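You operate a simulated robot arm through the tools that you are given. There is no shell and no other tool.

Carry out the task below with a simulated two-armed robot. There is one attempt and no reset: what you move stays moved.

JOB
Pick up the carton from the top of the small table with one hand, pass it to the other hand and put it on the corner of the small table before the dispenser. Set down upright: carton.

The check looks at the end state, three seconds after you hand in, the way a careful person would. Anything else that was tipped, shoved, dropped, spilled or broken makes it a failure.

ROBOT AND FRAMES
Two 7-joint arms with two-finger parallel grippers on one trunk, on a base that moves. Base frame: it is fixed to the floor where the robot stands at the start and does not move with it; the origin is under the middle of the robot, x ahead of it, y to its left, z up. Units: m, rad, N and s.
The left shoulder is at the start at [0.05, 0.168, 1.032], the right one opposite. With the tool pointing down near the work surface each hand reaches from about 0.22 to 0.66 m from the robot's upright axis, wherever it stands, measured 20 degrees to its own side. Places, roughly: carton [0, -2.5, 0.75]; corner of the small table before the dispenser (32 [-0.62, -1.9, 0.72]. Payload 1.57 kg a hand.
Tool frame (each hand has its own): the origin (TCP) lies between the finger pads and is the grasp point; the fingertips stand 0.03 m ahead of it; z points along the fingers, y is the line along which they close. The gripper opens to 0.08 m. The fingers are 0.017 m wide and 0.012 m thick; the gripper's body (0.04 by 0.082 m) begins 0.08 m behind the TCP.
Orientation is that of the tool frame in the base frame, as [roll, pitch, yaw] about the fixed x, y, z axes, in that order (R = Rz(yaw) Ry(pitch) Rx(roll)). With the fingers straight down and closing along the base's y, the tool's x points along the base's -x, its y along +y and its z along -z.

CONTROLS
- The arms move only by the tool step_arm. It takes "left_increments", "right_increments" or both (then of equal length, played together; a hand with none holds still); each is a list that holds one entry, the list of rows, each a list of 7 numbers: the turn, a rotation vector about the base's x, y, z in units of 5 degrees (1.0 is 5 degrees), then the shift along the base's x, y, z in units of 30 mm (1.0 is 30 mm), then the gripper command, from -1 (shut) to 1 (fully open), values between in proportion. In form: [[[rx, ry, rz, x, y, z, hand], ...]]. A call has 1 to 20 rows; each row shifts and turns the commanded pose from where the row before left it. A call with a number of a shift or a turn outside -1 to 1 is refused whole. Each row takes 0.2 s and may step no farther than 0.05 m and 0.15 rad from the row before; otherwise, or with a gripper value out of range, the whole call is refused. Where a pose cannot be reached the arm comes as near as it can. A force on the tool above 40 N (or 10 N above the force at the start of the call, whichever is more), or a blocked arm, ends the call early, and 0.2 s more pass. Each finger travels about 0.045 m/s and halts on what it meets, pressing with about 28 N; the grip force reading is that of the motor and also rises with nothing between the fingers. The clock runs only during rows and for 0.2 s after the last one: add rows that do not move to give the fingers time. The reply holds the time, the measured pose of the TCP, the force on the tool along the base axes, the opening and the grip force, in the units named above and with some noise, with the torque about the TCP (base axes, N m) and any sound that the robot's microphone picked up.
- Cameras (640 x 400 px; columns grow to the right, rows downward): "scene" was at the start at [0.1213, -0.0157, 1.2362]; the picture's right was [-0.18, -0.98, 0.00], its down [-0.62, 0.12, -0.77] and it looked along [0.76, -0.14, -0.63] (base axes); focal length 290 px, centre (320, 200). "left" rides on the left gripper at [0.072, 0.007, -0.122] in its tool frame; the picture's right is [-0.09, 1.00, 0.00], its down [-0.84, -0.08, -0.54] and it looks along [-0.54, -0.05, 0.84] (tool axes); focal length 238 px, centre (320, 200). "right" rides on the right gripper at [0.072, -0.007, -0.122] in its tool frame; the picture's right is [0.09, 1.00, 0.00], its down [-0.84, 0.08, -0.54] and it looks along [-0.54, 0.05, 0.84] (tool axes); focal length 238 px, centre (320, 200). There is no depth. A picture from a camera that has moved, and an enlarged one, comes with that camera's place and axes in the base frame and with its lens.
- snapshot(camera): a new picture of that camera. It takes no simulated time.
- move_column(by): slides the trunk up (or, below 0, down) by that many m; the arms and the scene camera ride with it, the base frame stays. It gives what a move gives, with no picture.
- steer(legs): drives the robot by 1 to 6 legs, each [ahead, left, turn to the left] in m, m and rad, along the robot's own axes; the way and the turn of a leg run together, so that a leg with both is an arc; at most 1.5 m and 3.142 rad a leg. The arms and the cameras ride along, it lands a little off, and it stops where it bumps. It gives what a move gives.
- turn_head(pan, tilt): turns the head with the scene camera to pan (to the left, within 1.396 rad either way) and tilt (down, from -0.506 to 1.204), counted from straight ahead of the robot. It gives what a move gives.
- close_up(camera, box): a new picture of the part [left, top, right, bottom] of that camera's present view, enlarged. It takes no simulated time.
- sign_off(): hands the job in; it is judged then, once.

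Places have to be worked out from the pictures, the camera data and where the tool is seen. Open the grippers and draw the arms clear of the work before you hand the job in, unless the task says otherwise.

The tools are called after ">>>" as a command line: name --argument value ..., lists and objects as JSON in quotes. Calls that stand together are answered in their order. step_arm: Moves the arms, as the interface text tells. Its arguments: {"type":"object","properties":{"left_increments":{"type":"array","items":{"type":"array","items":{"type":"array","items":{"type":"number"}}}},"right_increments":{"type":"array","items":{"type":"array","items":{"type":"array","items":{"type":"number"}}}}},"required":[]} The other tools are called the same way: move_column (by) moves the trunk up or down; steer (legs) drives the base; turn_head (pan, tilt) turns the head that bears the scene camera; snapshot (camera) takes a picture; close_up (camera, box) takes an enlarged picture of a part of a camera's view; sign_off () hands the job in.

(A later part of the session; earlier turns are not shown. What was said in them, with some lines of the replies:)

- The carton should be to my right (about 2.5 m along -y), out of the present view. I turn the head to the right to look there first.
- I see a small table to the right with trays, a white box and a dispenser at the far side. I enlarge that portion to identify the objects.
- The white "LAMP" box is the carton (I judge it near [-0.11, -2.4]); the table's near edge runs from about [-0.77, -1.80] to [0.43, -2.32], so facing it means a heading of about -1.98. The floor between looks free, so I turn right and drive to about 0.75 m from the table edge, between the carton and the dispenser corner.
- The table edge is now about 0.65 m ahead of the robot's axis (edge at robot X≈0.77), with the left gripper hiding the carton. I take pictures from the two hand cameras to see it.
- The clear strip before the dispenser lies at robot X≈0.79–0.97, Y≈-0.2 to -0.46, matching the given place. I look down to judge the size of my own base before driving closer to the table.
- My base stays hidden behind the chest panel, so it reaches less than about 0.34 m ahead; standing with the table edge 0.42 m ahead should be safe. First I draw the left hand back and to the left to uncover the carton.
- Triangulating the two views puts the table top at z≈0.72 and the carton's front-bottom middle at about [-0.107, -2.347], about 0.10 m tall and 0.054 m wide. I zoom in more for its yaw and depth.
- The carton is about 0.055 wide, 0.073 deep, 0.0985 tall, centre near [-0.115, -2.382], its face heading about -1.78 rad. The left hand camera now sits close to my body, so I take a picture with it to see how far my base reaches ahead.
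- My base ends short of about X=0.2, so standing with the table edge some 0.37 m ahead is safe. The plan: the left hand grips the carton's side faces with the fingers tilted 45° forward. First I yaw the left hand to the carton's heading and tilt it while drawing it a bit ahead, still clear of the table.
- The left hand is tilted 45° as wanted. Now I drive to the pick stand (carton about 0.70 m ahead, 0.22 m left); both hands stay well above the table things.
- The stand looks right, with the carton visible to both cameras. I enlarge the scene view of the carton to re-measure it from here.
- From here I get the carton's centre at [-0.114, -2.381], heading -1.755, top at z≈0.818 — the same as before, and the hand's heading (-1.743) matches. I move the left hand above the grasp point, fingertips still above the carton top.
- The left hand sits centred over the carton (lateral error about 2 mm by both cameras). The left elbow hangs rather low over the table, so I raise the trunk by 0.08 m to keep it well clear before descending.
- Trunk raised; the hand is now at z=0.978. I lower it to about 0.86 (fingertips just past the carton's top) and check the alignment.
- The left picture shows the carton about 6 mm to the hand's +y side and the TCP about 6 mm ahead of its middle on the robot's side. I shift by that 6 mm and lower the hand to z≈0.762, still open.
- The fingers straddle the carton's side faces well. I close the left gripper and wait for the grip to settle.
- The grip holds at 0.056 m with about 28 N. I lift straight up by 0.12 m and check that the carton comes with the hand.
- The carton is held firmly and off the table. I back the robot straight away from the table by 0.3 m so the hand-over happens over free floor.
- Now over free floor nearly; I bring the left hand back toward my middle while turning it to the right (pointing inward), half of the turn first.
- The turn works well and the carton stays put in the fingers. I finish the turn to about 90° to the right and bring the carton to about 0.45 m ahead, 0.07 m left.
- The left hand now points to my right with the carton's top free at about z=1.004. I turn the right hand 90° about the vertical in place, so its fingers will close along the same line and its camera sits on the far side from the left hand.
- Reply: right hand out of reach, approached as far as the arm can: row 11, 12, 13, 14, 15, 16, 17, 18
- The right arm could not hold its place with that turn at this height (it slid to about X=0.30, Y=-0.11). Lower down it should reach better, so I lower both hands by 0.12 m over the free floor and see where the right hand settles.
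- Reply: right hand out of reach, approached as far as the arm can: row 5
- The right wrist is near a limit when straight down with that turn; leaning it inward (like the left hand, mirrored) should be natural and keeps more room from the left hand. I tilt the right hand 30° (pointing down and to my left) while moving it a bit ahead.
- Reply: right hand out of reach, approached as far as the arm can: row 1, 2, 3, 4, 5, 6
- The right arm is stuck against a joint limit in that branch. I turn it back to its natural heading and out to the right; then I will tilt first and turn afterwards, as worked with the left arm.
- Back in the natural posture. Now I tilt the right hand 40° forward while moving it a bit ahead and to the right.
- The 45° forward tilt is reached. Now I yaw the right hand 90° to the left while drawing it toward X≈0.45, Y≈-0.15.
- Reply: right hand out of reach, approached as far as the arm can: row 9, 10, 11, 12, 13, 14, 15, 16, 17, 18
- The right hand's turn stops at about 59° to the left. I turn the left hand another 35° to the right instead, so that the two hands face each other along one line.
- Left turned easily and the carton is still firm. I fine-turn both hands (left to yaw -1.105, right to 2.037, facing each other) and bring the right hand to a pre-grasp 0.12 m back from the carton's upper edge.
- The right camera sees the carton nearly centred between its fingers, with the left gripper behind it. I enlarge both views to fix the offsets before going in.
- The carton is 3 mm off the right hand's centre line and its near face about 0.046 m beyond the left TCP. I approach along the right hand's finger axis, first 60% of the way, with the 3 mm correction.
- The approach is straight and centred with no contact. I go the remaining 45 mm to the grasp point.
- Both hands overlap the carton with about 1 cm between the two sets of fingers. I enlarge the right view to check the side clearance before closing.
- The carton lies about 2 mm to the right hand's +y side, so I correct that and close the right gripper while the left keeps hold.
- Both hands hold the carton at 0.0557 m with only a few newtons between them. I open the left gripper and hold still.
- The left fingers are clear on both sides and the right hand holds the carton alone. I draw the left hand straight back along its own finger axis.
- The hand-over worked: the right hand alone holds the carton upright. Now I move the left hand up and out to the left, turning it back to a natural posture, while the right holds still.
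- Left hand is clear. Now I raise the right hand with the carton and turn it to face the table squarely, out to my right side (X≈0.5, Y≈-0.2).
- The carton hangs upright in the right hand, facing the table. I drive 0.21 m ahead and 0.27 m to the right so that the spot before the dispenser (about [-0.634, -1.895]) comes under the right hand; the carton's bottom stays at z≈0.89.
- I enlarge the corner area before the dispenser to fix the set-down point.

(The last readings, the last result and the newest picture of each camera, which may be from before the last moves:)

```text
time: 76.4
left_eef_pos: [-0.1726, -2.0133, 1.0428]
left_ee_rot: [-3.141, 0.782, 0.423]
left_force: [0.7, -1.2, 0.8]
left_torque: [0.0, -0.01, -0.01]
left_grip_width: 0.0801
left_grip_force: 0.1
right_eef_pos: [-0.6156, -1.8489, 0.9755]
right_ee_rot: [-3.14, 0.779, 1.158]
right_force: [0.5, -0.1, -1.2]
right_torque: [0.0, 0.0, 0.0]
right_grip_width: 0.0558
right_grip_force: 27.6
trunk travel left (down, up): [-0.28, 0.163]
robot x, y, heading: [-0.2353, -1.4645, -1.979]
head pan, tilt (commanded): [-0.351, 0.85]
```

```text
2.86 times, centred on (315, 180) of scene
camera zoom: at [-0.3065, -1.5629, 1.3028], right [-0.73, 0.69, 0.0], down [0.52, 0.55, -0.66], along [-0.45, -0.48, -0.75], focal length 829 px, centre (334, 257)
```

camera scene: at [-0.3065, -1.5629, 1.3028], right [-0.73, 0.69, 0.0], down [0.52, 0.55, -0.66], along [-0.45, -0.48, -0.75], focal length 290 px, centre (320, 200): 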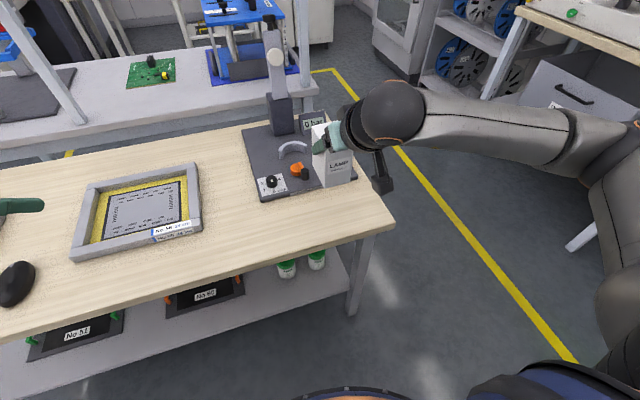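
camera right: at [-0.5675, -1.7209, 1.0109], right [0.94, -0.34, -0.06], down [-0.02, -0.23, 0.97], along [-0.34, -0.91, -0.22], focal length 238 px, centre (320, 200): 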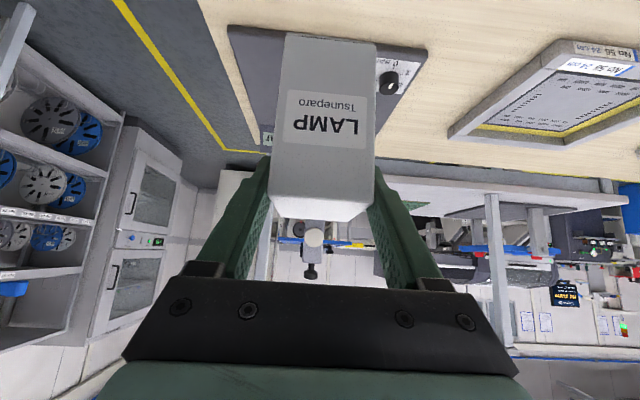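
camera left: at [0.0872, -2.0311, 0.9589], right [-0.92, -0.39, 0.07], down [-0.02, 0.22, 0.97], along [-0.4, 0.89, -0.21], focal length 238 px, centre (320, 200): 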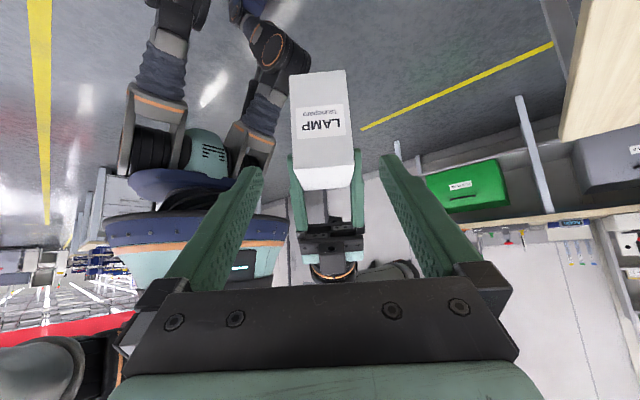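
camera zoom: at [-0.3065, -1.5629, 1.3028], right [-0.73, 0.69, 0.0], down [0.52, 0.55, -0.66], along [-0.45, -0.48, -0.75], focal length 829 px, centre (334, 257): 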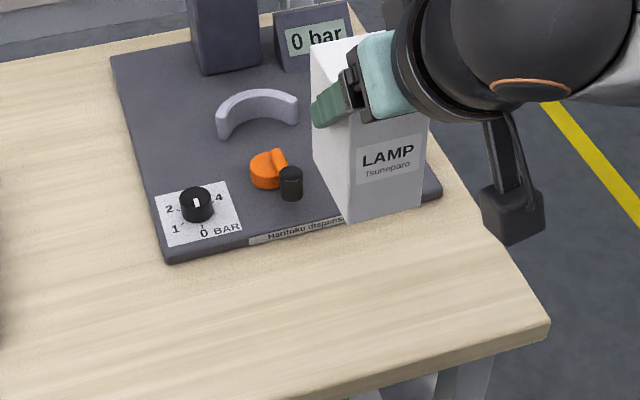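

The corner and the dispenser's plate agree with my earlier estimates; the clear strip is 0.186 m deep and the set-down centre is [-0.643, -1.891]. I move over it and lower the carton to about 2 cm above the table.

>>> step_arm --right_increments '[[[0, 0, 0, -0.345, -0.448, -0.5, -1], [0, 0, 0, -0.345, -0.448, -0.5, -1], [0, 0, 0, 0, 0, -0.8, -1], [0, 0, 0, 0, 0, -0.8, -1], [0, 0, 0, 0, 0, -0.8, -1], [0, 0, 0, 0, 0, -0.8, -1], [0, 0, 0, 0, 0, -0.6, -1], [0, 0, 0, 0, 0, 0, -1]]]'

>>> close_up --camera "scene" --box '[220, 110, 410, 250]'

>>> snapshot --camera "right"

```text
time: 78.2
left_eef_pos: [-0.1734, -2.0134, 1.043]
left_ee_rot: [3.142, 0.783, 0.425]
left_force: [-0.4, -0.2, -0.2]
left_torque: [-0.02, 0.0, 0.0]
left_grip_width: 0.08
left_grip_force: 0.1
right_eef_pos: [-0.6341, -1.878, 0.8312]
right_ee_rot: [-3.139, 0.778, 1.16]
right_force: [0.6, -0.5, -1.1]
right_torque: [0.05, 0.01, -0.01]
right_grip_width: 0.0559
right_grip_force: 27.7
trunk travel left (down, up): [-0.28, 0.163]
robot x, y, heading: [-0.2363, -1.4726, -1.977]
head pan, tilt (commanded): [-0.351, 0.85]
```

```text
2.86 times, centred on (315, 180) of scene
camera zoom: at [-0.3065, -1.5628, 1.3028], right [-0.73, 0.69, 0.0], down [0.52, 0.55, -0.66], along [-0.45, -0.48, -0.75], focal length 829 px, centre (334, 257)
```

zoom: 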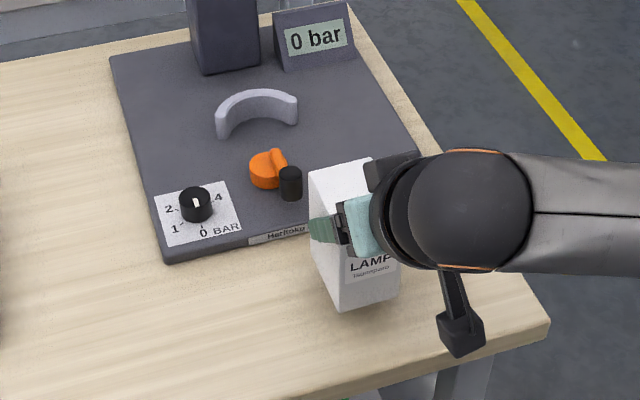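

```text
taken
camera right: at [-0.5867, -1.7483, 0.867], right [0.94, -0.34, -0.06], down [-0.02, -0.23, 0.97], along [-0.34, -0.91, -0.22], focal length 238 px, centre (320, 200)
```

right: 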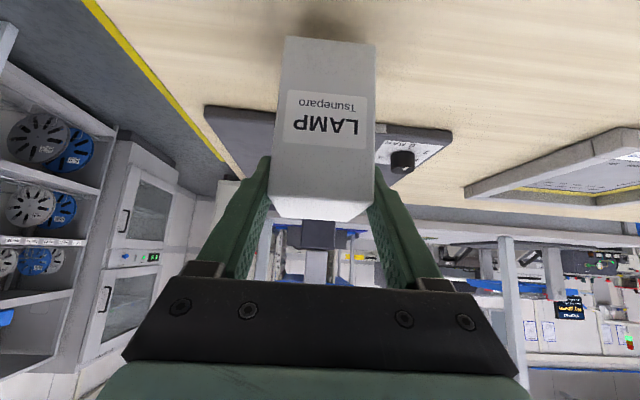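

The carton hangs about 2 cm over the clear strip, in front of the plate. I lower slowly by 18 mm and watch the force.

>>> step_arm --right_increments '[[[0, 0, 0, 0, 0, -0.2, -1], [0, 0, 0, 0, 0, -0.2, -1], [0, 0, 0, 0, 0, -0.2, -1], [0, 0, 0, 0, 0, 0, -1]]]'

>>> close_up --camera "right" --box '[240, 10, 420, 130]'

```text
time: 79.2
left_eef_pos: [-0.1726, -2.0131, 1.0422]
left_ee_rot: [-3.141, 0.783, 0.424]
left_force: [0.1, -0.6, 0.5]
left_torque: [-0.03, 0.04, 0.0]
left_grip_width: 0.0801
left_grip_force: 0.1
right_eef_pos: [-0.6358, -1.8768, 0.8132]
right_ee_rot: [3.14, 0.777, 1.159]
right_force: [-0.3, -0.1, -2.0]
right_torque: [0.03, -0.04, 0.01]
right_grip_width: 0.0558
right_grip_force: 28.3
trunk travel left (down, up): [-0.28, 0.163]
robot x, y, heading: [-0.2351, -1.4733, -1.976]
head pan, tilt (commanded): [-0.351, 0.85]
```

```text
3.33 times, centred on (330, 70) of right
camera zoom: at [-0.5881, -1.748, 0.8486], right [0.94, -0.34, -0.06], down [-0.02, -0.23, 0.97], along [-0.34, -0.91, -0.22], focal length 794 px, centre (287, 633)
```

zoom: 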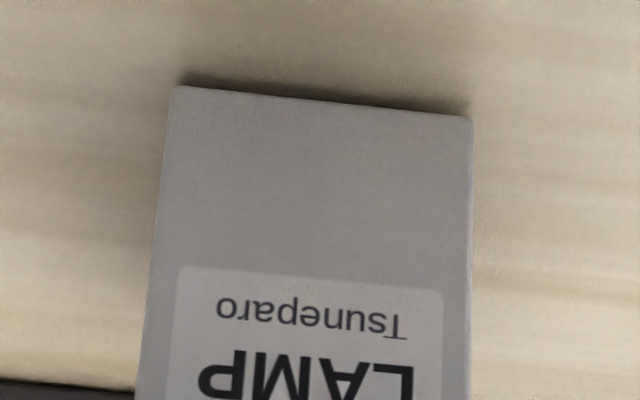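

No contact yet; a thin dark line shows a gap of a few millimetres. I go down in 1.5–2 mm steps.

>>> step_arm --right_increments '[[[0, 0, 0, 0, 0, -0.06, -1], [0, 0, 0, 0, 0, -0.06, -1], [0, 0, 0, 0, 0, 0, -1]]]'

>>> close_up --camera "right" --box '[240, 10, 420, 130]'

```text
time: 80.0
left_eef_pos: [-0.1725, -2.0136, 1.0431]
left_ee_rot: [-3.14, 0.785, 0.425]
left_force: [0.1, -0.4, 0.1]
left_torque: [-0.04, 0.03, 0.02]
left_grip_width: 0.08
left_grip_force: 0.1
right_eef_pos: [-0.6354, -1.8768, 0.8099]
right_ee_rot: [-3.141, 0.779, 1.161]
right_force: [-0.5, 0.5, 2.2]
right_torque: [0.17, -0.02, -0.03]
right_grip_width: 0.0555
right_grip_force: 28.2
trunk travel left (down, up): [-0.28, 0.163]
robot x, y, heading: [-0.238, -1.4678, -1.981]
head pan, tilt (commanded): [-0.351, 0.85]
```

```text
3.33 times, centred on (330, 70) of right
camera zoom: at [-0.5884, -1.7481, 0.8458], right [0.94, -0.34, -0.06], down [-0.02, -0.23, 0.97], along [-0.34, -0.91, -0.22], focal length 794 px, centre (287, 633)
```

zoom: 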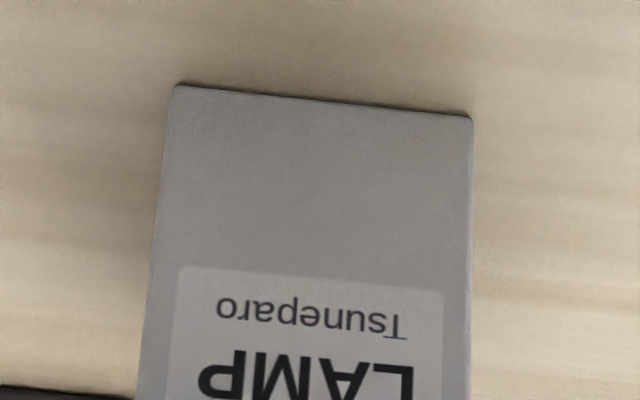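

The vertical force changed by about +4 N, so the carton touches the table. I press half a millimetre more to seat it flat.

>>> step_arm --right_increments '[[[0, 0, 0, 0, 0, -0.02, -1], [0, 0, 0, 0, 0, 0, -1]]]'

>>> close_up --camera "scene" --box '[280, 150, 400, 230]'

```text
time: 80.6
left_eef_pos: [-0.1723, -2.0134, 1.0433]
left_ee_rot: [3.14, 0.785, 0.424]
left_force: [0.0, -0.6, -1.0]
left_torque: [0.03, -0.01, 0.01]
left_grip_width: 0.0799
left_grip_force: 0.1
right_eef_pos: [-0.6359, -1.8768, 0.8103]
right_ee_rot: [3.141, 0.783, 1.159]
right_force: [-1.7, 3.0, 8.8]
right_torque: [0.44, -0.06, 0.03]
right_grip_width: 0.0556
right_grip_force: 28.0
trunk travel left (down, up): [-0.28, 0.163]
robot x, y, heading: [-0.2337, -1.4705, -1.981]
head pan, tilt (commanded): [-0.351, 0.85]
```

```text
5.00 times, centred on (340, 190) of scene
camera zoom: at [-0.306, -1.562, 1.303], right [-0.73, 0.69, 0.0], down [0.52, 0.54, -0.66], along [-0.45, -0.48, -0.75], focal length 1451 px, centre (220, 250)
```

zoom: 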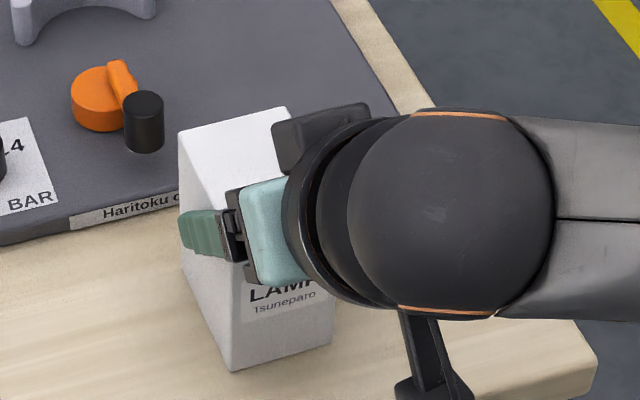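

The carton is seated firmly (about 10 N down). I open the right gripper fully and hold still.

>>> step_arm --right_increments '[[[0, 0, 0, 0, 0, 0.01, 0.5], [0, 0, 0, 0, 0, 0, 1], [0, 0, 0, 0, 0, 0, 1], [0, 0, 0, 0, 0, 0, 1], [0, 0, 0, 0, 0, 0, 1]]]'

>>> snapshot --camera "right"

>>> close_up --camera "scene" --box '[280, 150, 400, 230]'

```text
time: 81.8
left_eef_pos: [-0.1726, -2.0129, 1.0429]
left_ee_rot: [3.141, 0.784, 0.423]
left_force: [-0.8, 0.7, -0.6]
left_torque: [0.0, -0.02, -0.02]
left_grip_width: 0.0802
left_grip_force: 0.1
right_eef_pos: [-0.6345, -1.8772, 0.8087]
right_ee_rot: [3.141, 0.778, 1.157]
right_force: [0.5, -0.8, 0.2]
right_torque: [0.02, 0.01, 0.01]
right_grip_width: 0.0803
right_grip_force: 0.2
trunk travel left (down, up): [-0.28, 0.163]
robot x, y, heading: [-0.2356, -1.4705, -1.977]
head pan, tilt (commanded): [-0.351, 0.85]
```

```text
taken
camera right: at [-0.5879, -1.7484, 0.845], right [0.94, -0.34, -0.06], down [-0.02, -0.23, 0.97], along [-0.34, -0.91, -0.22], focal length 238 px, centre (320, 200)
```

right: 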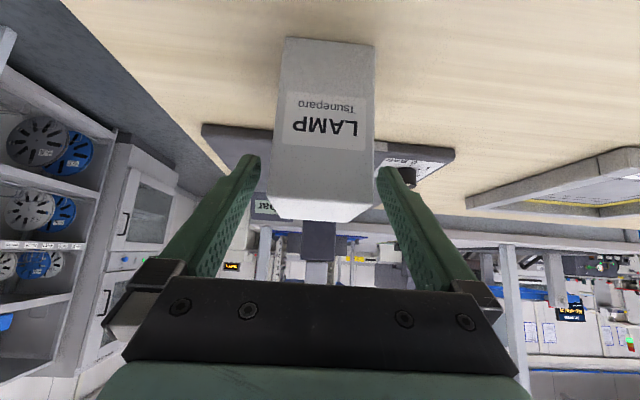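

```text
5.00 times, centred on (340, 190) of scene
camera zoom: at [-0.3064, -1.5628, 1.3028], right [-0.73, 0.69, 0.0], down [0.52, 0.55, -0.66], along [-0.45, -0.48, -0.75], focal length 1451 px, centre (220, 250)
```

zoom: 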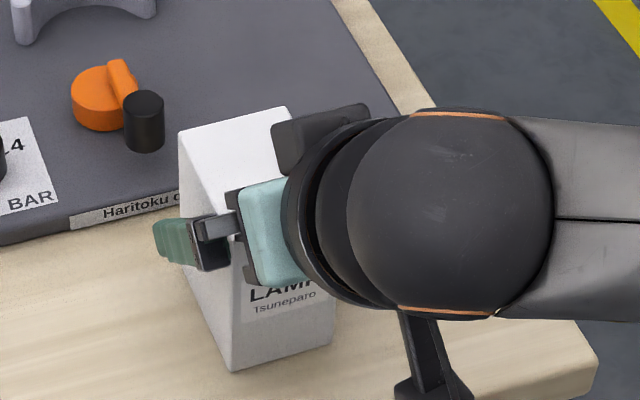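

The gripper is open with clearance on both sides and the carton stands by itself. I draw the right hand back along its finger axis, up and away.

>>> step_arm --right_increments '[[[0, 0, 0, 0.1, 0.22, 0.24, 1], [0, 0, 0, 0.188, 0.428, 0.475, 1], [0, 0, 0, 0.188, 0.428, 0.475, 1], [0, 0, 0, 0.188, 0.428, 0.475, 1], [0, 0, 0, 0.188, 0.428, 0.475, 1], [0, 0, 0, 0.188, 0.428, 0.475, 1], [0, 0, 0, 0.188, 0.428, 0.475, 1], [0, 0, 0, 0.188, 0.428, 0.475, 1], [0, 0, 0, 0, 0, 0, 1]]]'

>>> snapshot --camera "scene"

>>> snapshot --camera "right"

```text
time: 83.8
left_eef_pos: [-0.1736, -2.0135, 1.0416]
left_ee_rot: [3.14, 0.784, 0.424]
left_force: [0.8, -0.4, -1.1]
left_torque: [-0.01, 0.01, 0.01]
left_grip_width: 0.08
left_grip_force: 0.0
right_eef_pos: [-0.5936, -1.7772, 0.9169]
right_ee_rot: [-3.141, 0.78, 1.16]
right_force: [0.2, 0.2, -0.5]
right_torque: [0.0, 0.02, -0.02]
right_grip_width: 0.0798
right_grip_force: 0.1
trunk travel left (down, up): [-0.28, 0.163]
robot x, y, heading: [-0.2341, -1.4712, -1.974]
head pan, tilt (commanded): [-0.351, 0.85]
```

```text
taken
camera scene: at [-0.3064, -1.5628, 1.3028], right [-0.73, 0.69, 0.0], down [0.52, 0.55, -0.66], along [-0.45, -0.48, -0.75], focal length 290 px, centre (320, 200)
```

scene: 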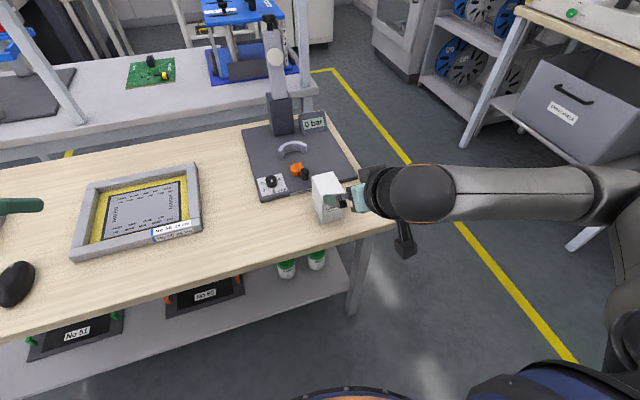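

```text
taken
camera right: at [-0.5461, -1.6503, 0.9522], right [0.94, -0.34, -0.06], down [-0.02, -0.23, 0.97], along [-0.34, -0.91, -0.22], focal length 238 px, centre (320, 200)
```

right: 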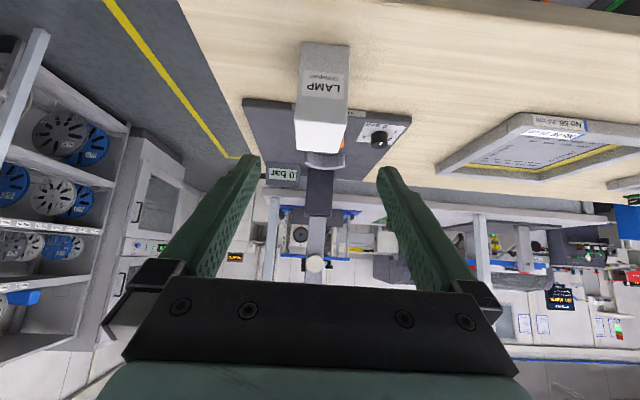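

The carton stands upright before the dispenser's plate. I raise the right hand well clear, then back the robot away from the table.

>>> step_arm --right_increments '[[[0, 0, 0, 0.1, 0.25, 0.7, 1], [0, 0, 0, 0.1, 0.25, 0.7, 1], [0, 0, 0, 0.1, 0.25, 0.7, 1], [0, 0, 0, 0.1, 0.25, 0.7, 1], [0, 0, 0, 0, 0, 0, 1]]]'

>>> steer --legs '[[-0.35, 0, 0]]'

>>> snapshot --camera "scene"

```text
time: 85.0
left_eef_pos: [-0.1738, -2.014, 1.042]
left_ee_rot: [3.141, 0.783, 0.424]
left_force: [-0.8, 0.2, -0.5]
left_torque: [0.02, 0.01, 0.01]
left_grip_width: 0.0799
left_grip_force: 0.0
right_eef_pos: [-0.5865, -1.7638, 1.0033]
right_ee_rot: [-3.141, 0.776, 1.161]
right_force: [0.8, -0.2, 0.0]
right_torque: [0.03, 0.0, -0.04]
right_grip_width: 0.08
right_grip_force: 0.0
right hand out of reach, approached as far as the arm can: row 3, 4
trunk travel left (down, up): [-0.28, 0.163]
robot x, y, heading: [-0.232, -1.4683, -1.977]
head pan, tilt (commanded): [-0.351, 0.85]
```

```text
time: 87.3
left_eef_pos: [-0.0311, -1.6905, 1.043]
left_ee_rot: [3.141, 0.783, 0.432]
left_force: [0.8, 0.2, -0.1]
left_torque: [0.0, 0.01, 0.08]
left_grip_width: 0.0799
left_grip_force: 0.1
right_eef_pos: [-0.4466, -1.4429, 1.003]
right_ee_rot: [-3.141, 0.777, 1.166]
right_force: [0.6, -0.1, -0.8]
right_torque: [-0.01, 0.01, -0.03]
right_grip_width: 0.0802
right_grip_force: 0.0
trunk travel left (down, up): [-0.28, 0.163]
robot x, y, heading: [-0.0952, -1.1462, -1.971]
head pan, tilt (commanded): [-0.351, 0.85]
```

```text
taken
camera scene: at [-0.1676, -1.2405, 1.3029], right [-0.73, 0.68, 0.0], down [0.51, 0.55, -0.66], along [-0.45, -0.48, -0.75], focal length 290 px, centre (320, 200)
```

scene: 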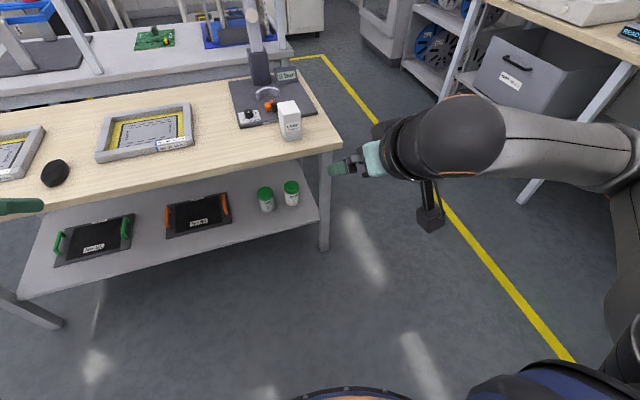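

I look closely at the set-down carton and at the rest of the table to verify the end state.

>>> close_up --camera "scene" --box '[210, 50, 350, 160]'

>>> turn_head --pan 0.05 --tilt 0.55

>>> snapshot --camera "scene"

```text
3.64 times, centred on (280, 105) of scene
camera zoom: at [-0.1676, -1.2405, 1.3029], right [-0.73, 0.68, 0.0], down [0.51, 0.55, -0.66], along [-0.45, -0.48, -0.75], focal length 1055 px, centre (466, 546)
```

zoom: 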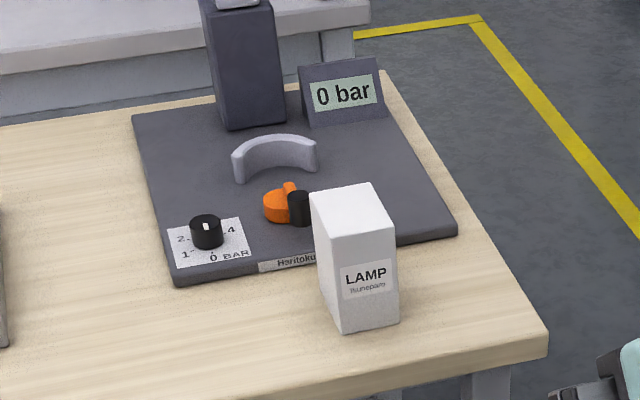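

```text
time: 88.2
left_eef_pos: [-0.0305, -1.6915, 1.0416]
left_ee_rot: [3.141, 0.784, 0.432]
left_force: [-0.7, 0.3, -0.3]
left_torque: [0.0, 0.0, 0.0]
left_grip_width: 0.0802
left_grip_force: 0.0
right_eef_pos: [-0.446, -1.4435, 1.0029]
right_ee_rot: [3.141, 0.777, 1.167]
right_force: [-0.5, 0.1, -0.9]
right_torque: [0.01, 0.0, 0.02]
right_grip_width: 0.0799
right_grip_force: 0.0
trunk travel left (down, up): [-0.28, 0.163]
robot x, y, heading: [-0.0957, -1.1466, -1.972]
head pan, tilt (commanded): [0.051, 0.55]
```

```text
taken
camera scene: at [-0.1452, -1.268, 1.3282], right [-0.94, 0.34, 0.0], down [0.18, 0.49, -0.85], along [-0.29, -0.8, -0.52], focal length 290 px, centre (320, 200)
```

scene: 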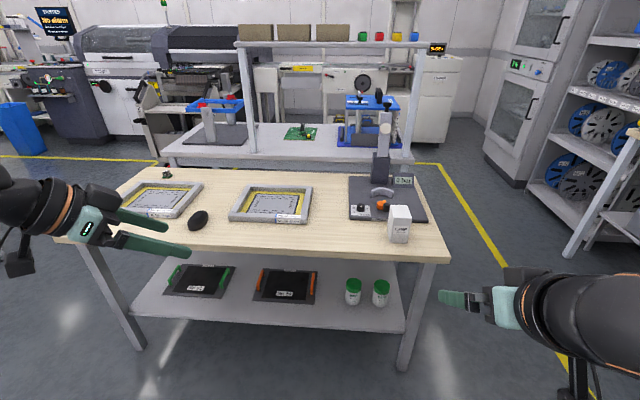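

The carton stands upright on the corner of the small table before the dispenser. Everything else on the table is where it was, both grippers are open and both arms are clear, so I hand the job in.

>>> sign_off

```text
The job is handed in.
```

The carton is standing upright on the corner of the small table in front of the dispenser, about 6 cm clear of the dispenser's base plate and of the table edge. I've handed the job in; no result has come back yet.

- **Pick-up:** The left hand took the carton from the table by its side faces.
- **Hand-over:** With the robot backed away from the table edge, the right hand gripped the upper part of the carton. The left hand then let go and drew back.
- **Set-down:** The right hand lowered the carton until it touched the table, pressed it lightly to seat it flat, and released it.

In the last pictures nothing else on the table looked moved, tipped or dropped. Both grippers are open, and the robot has backed away with its arms clear of the table.
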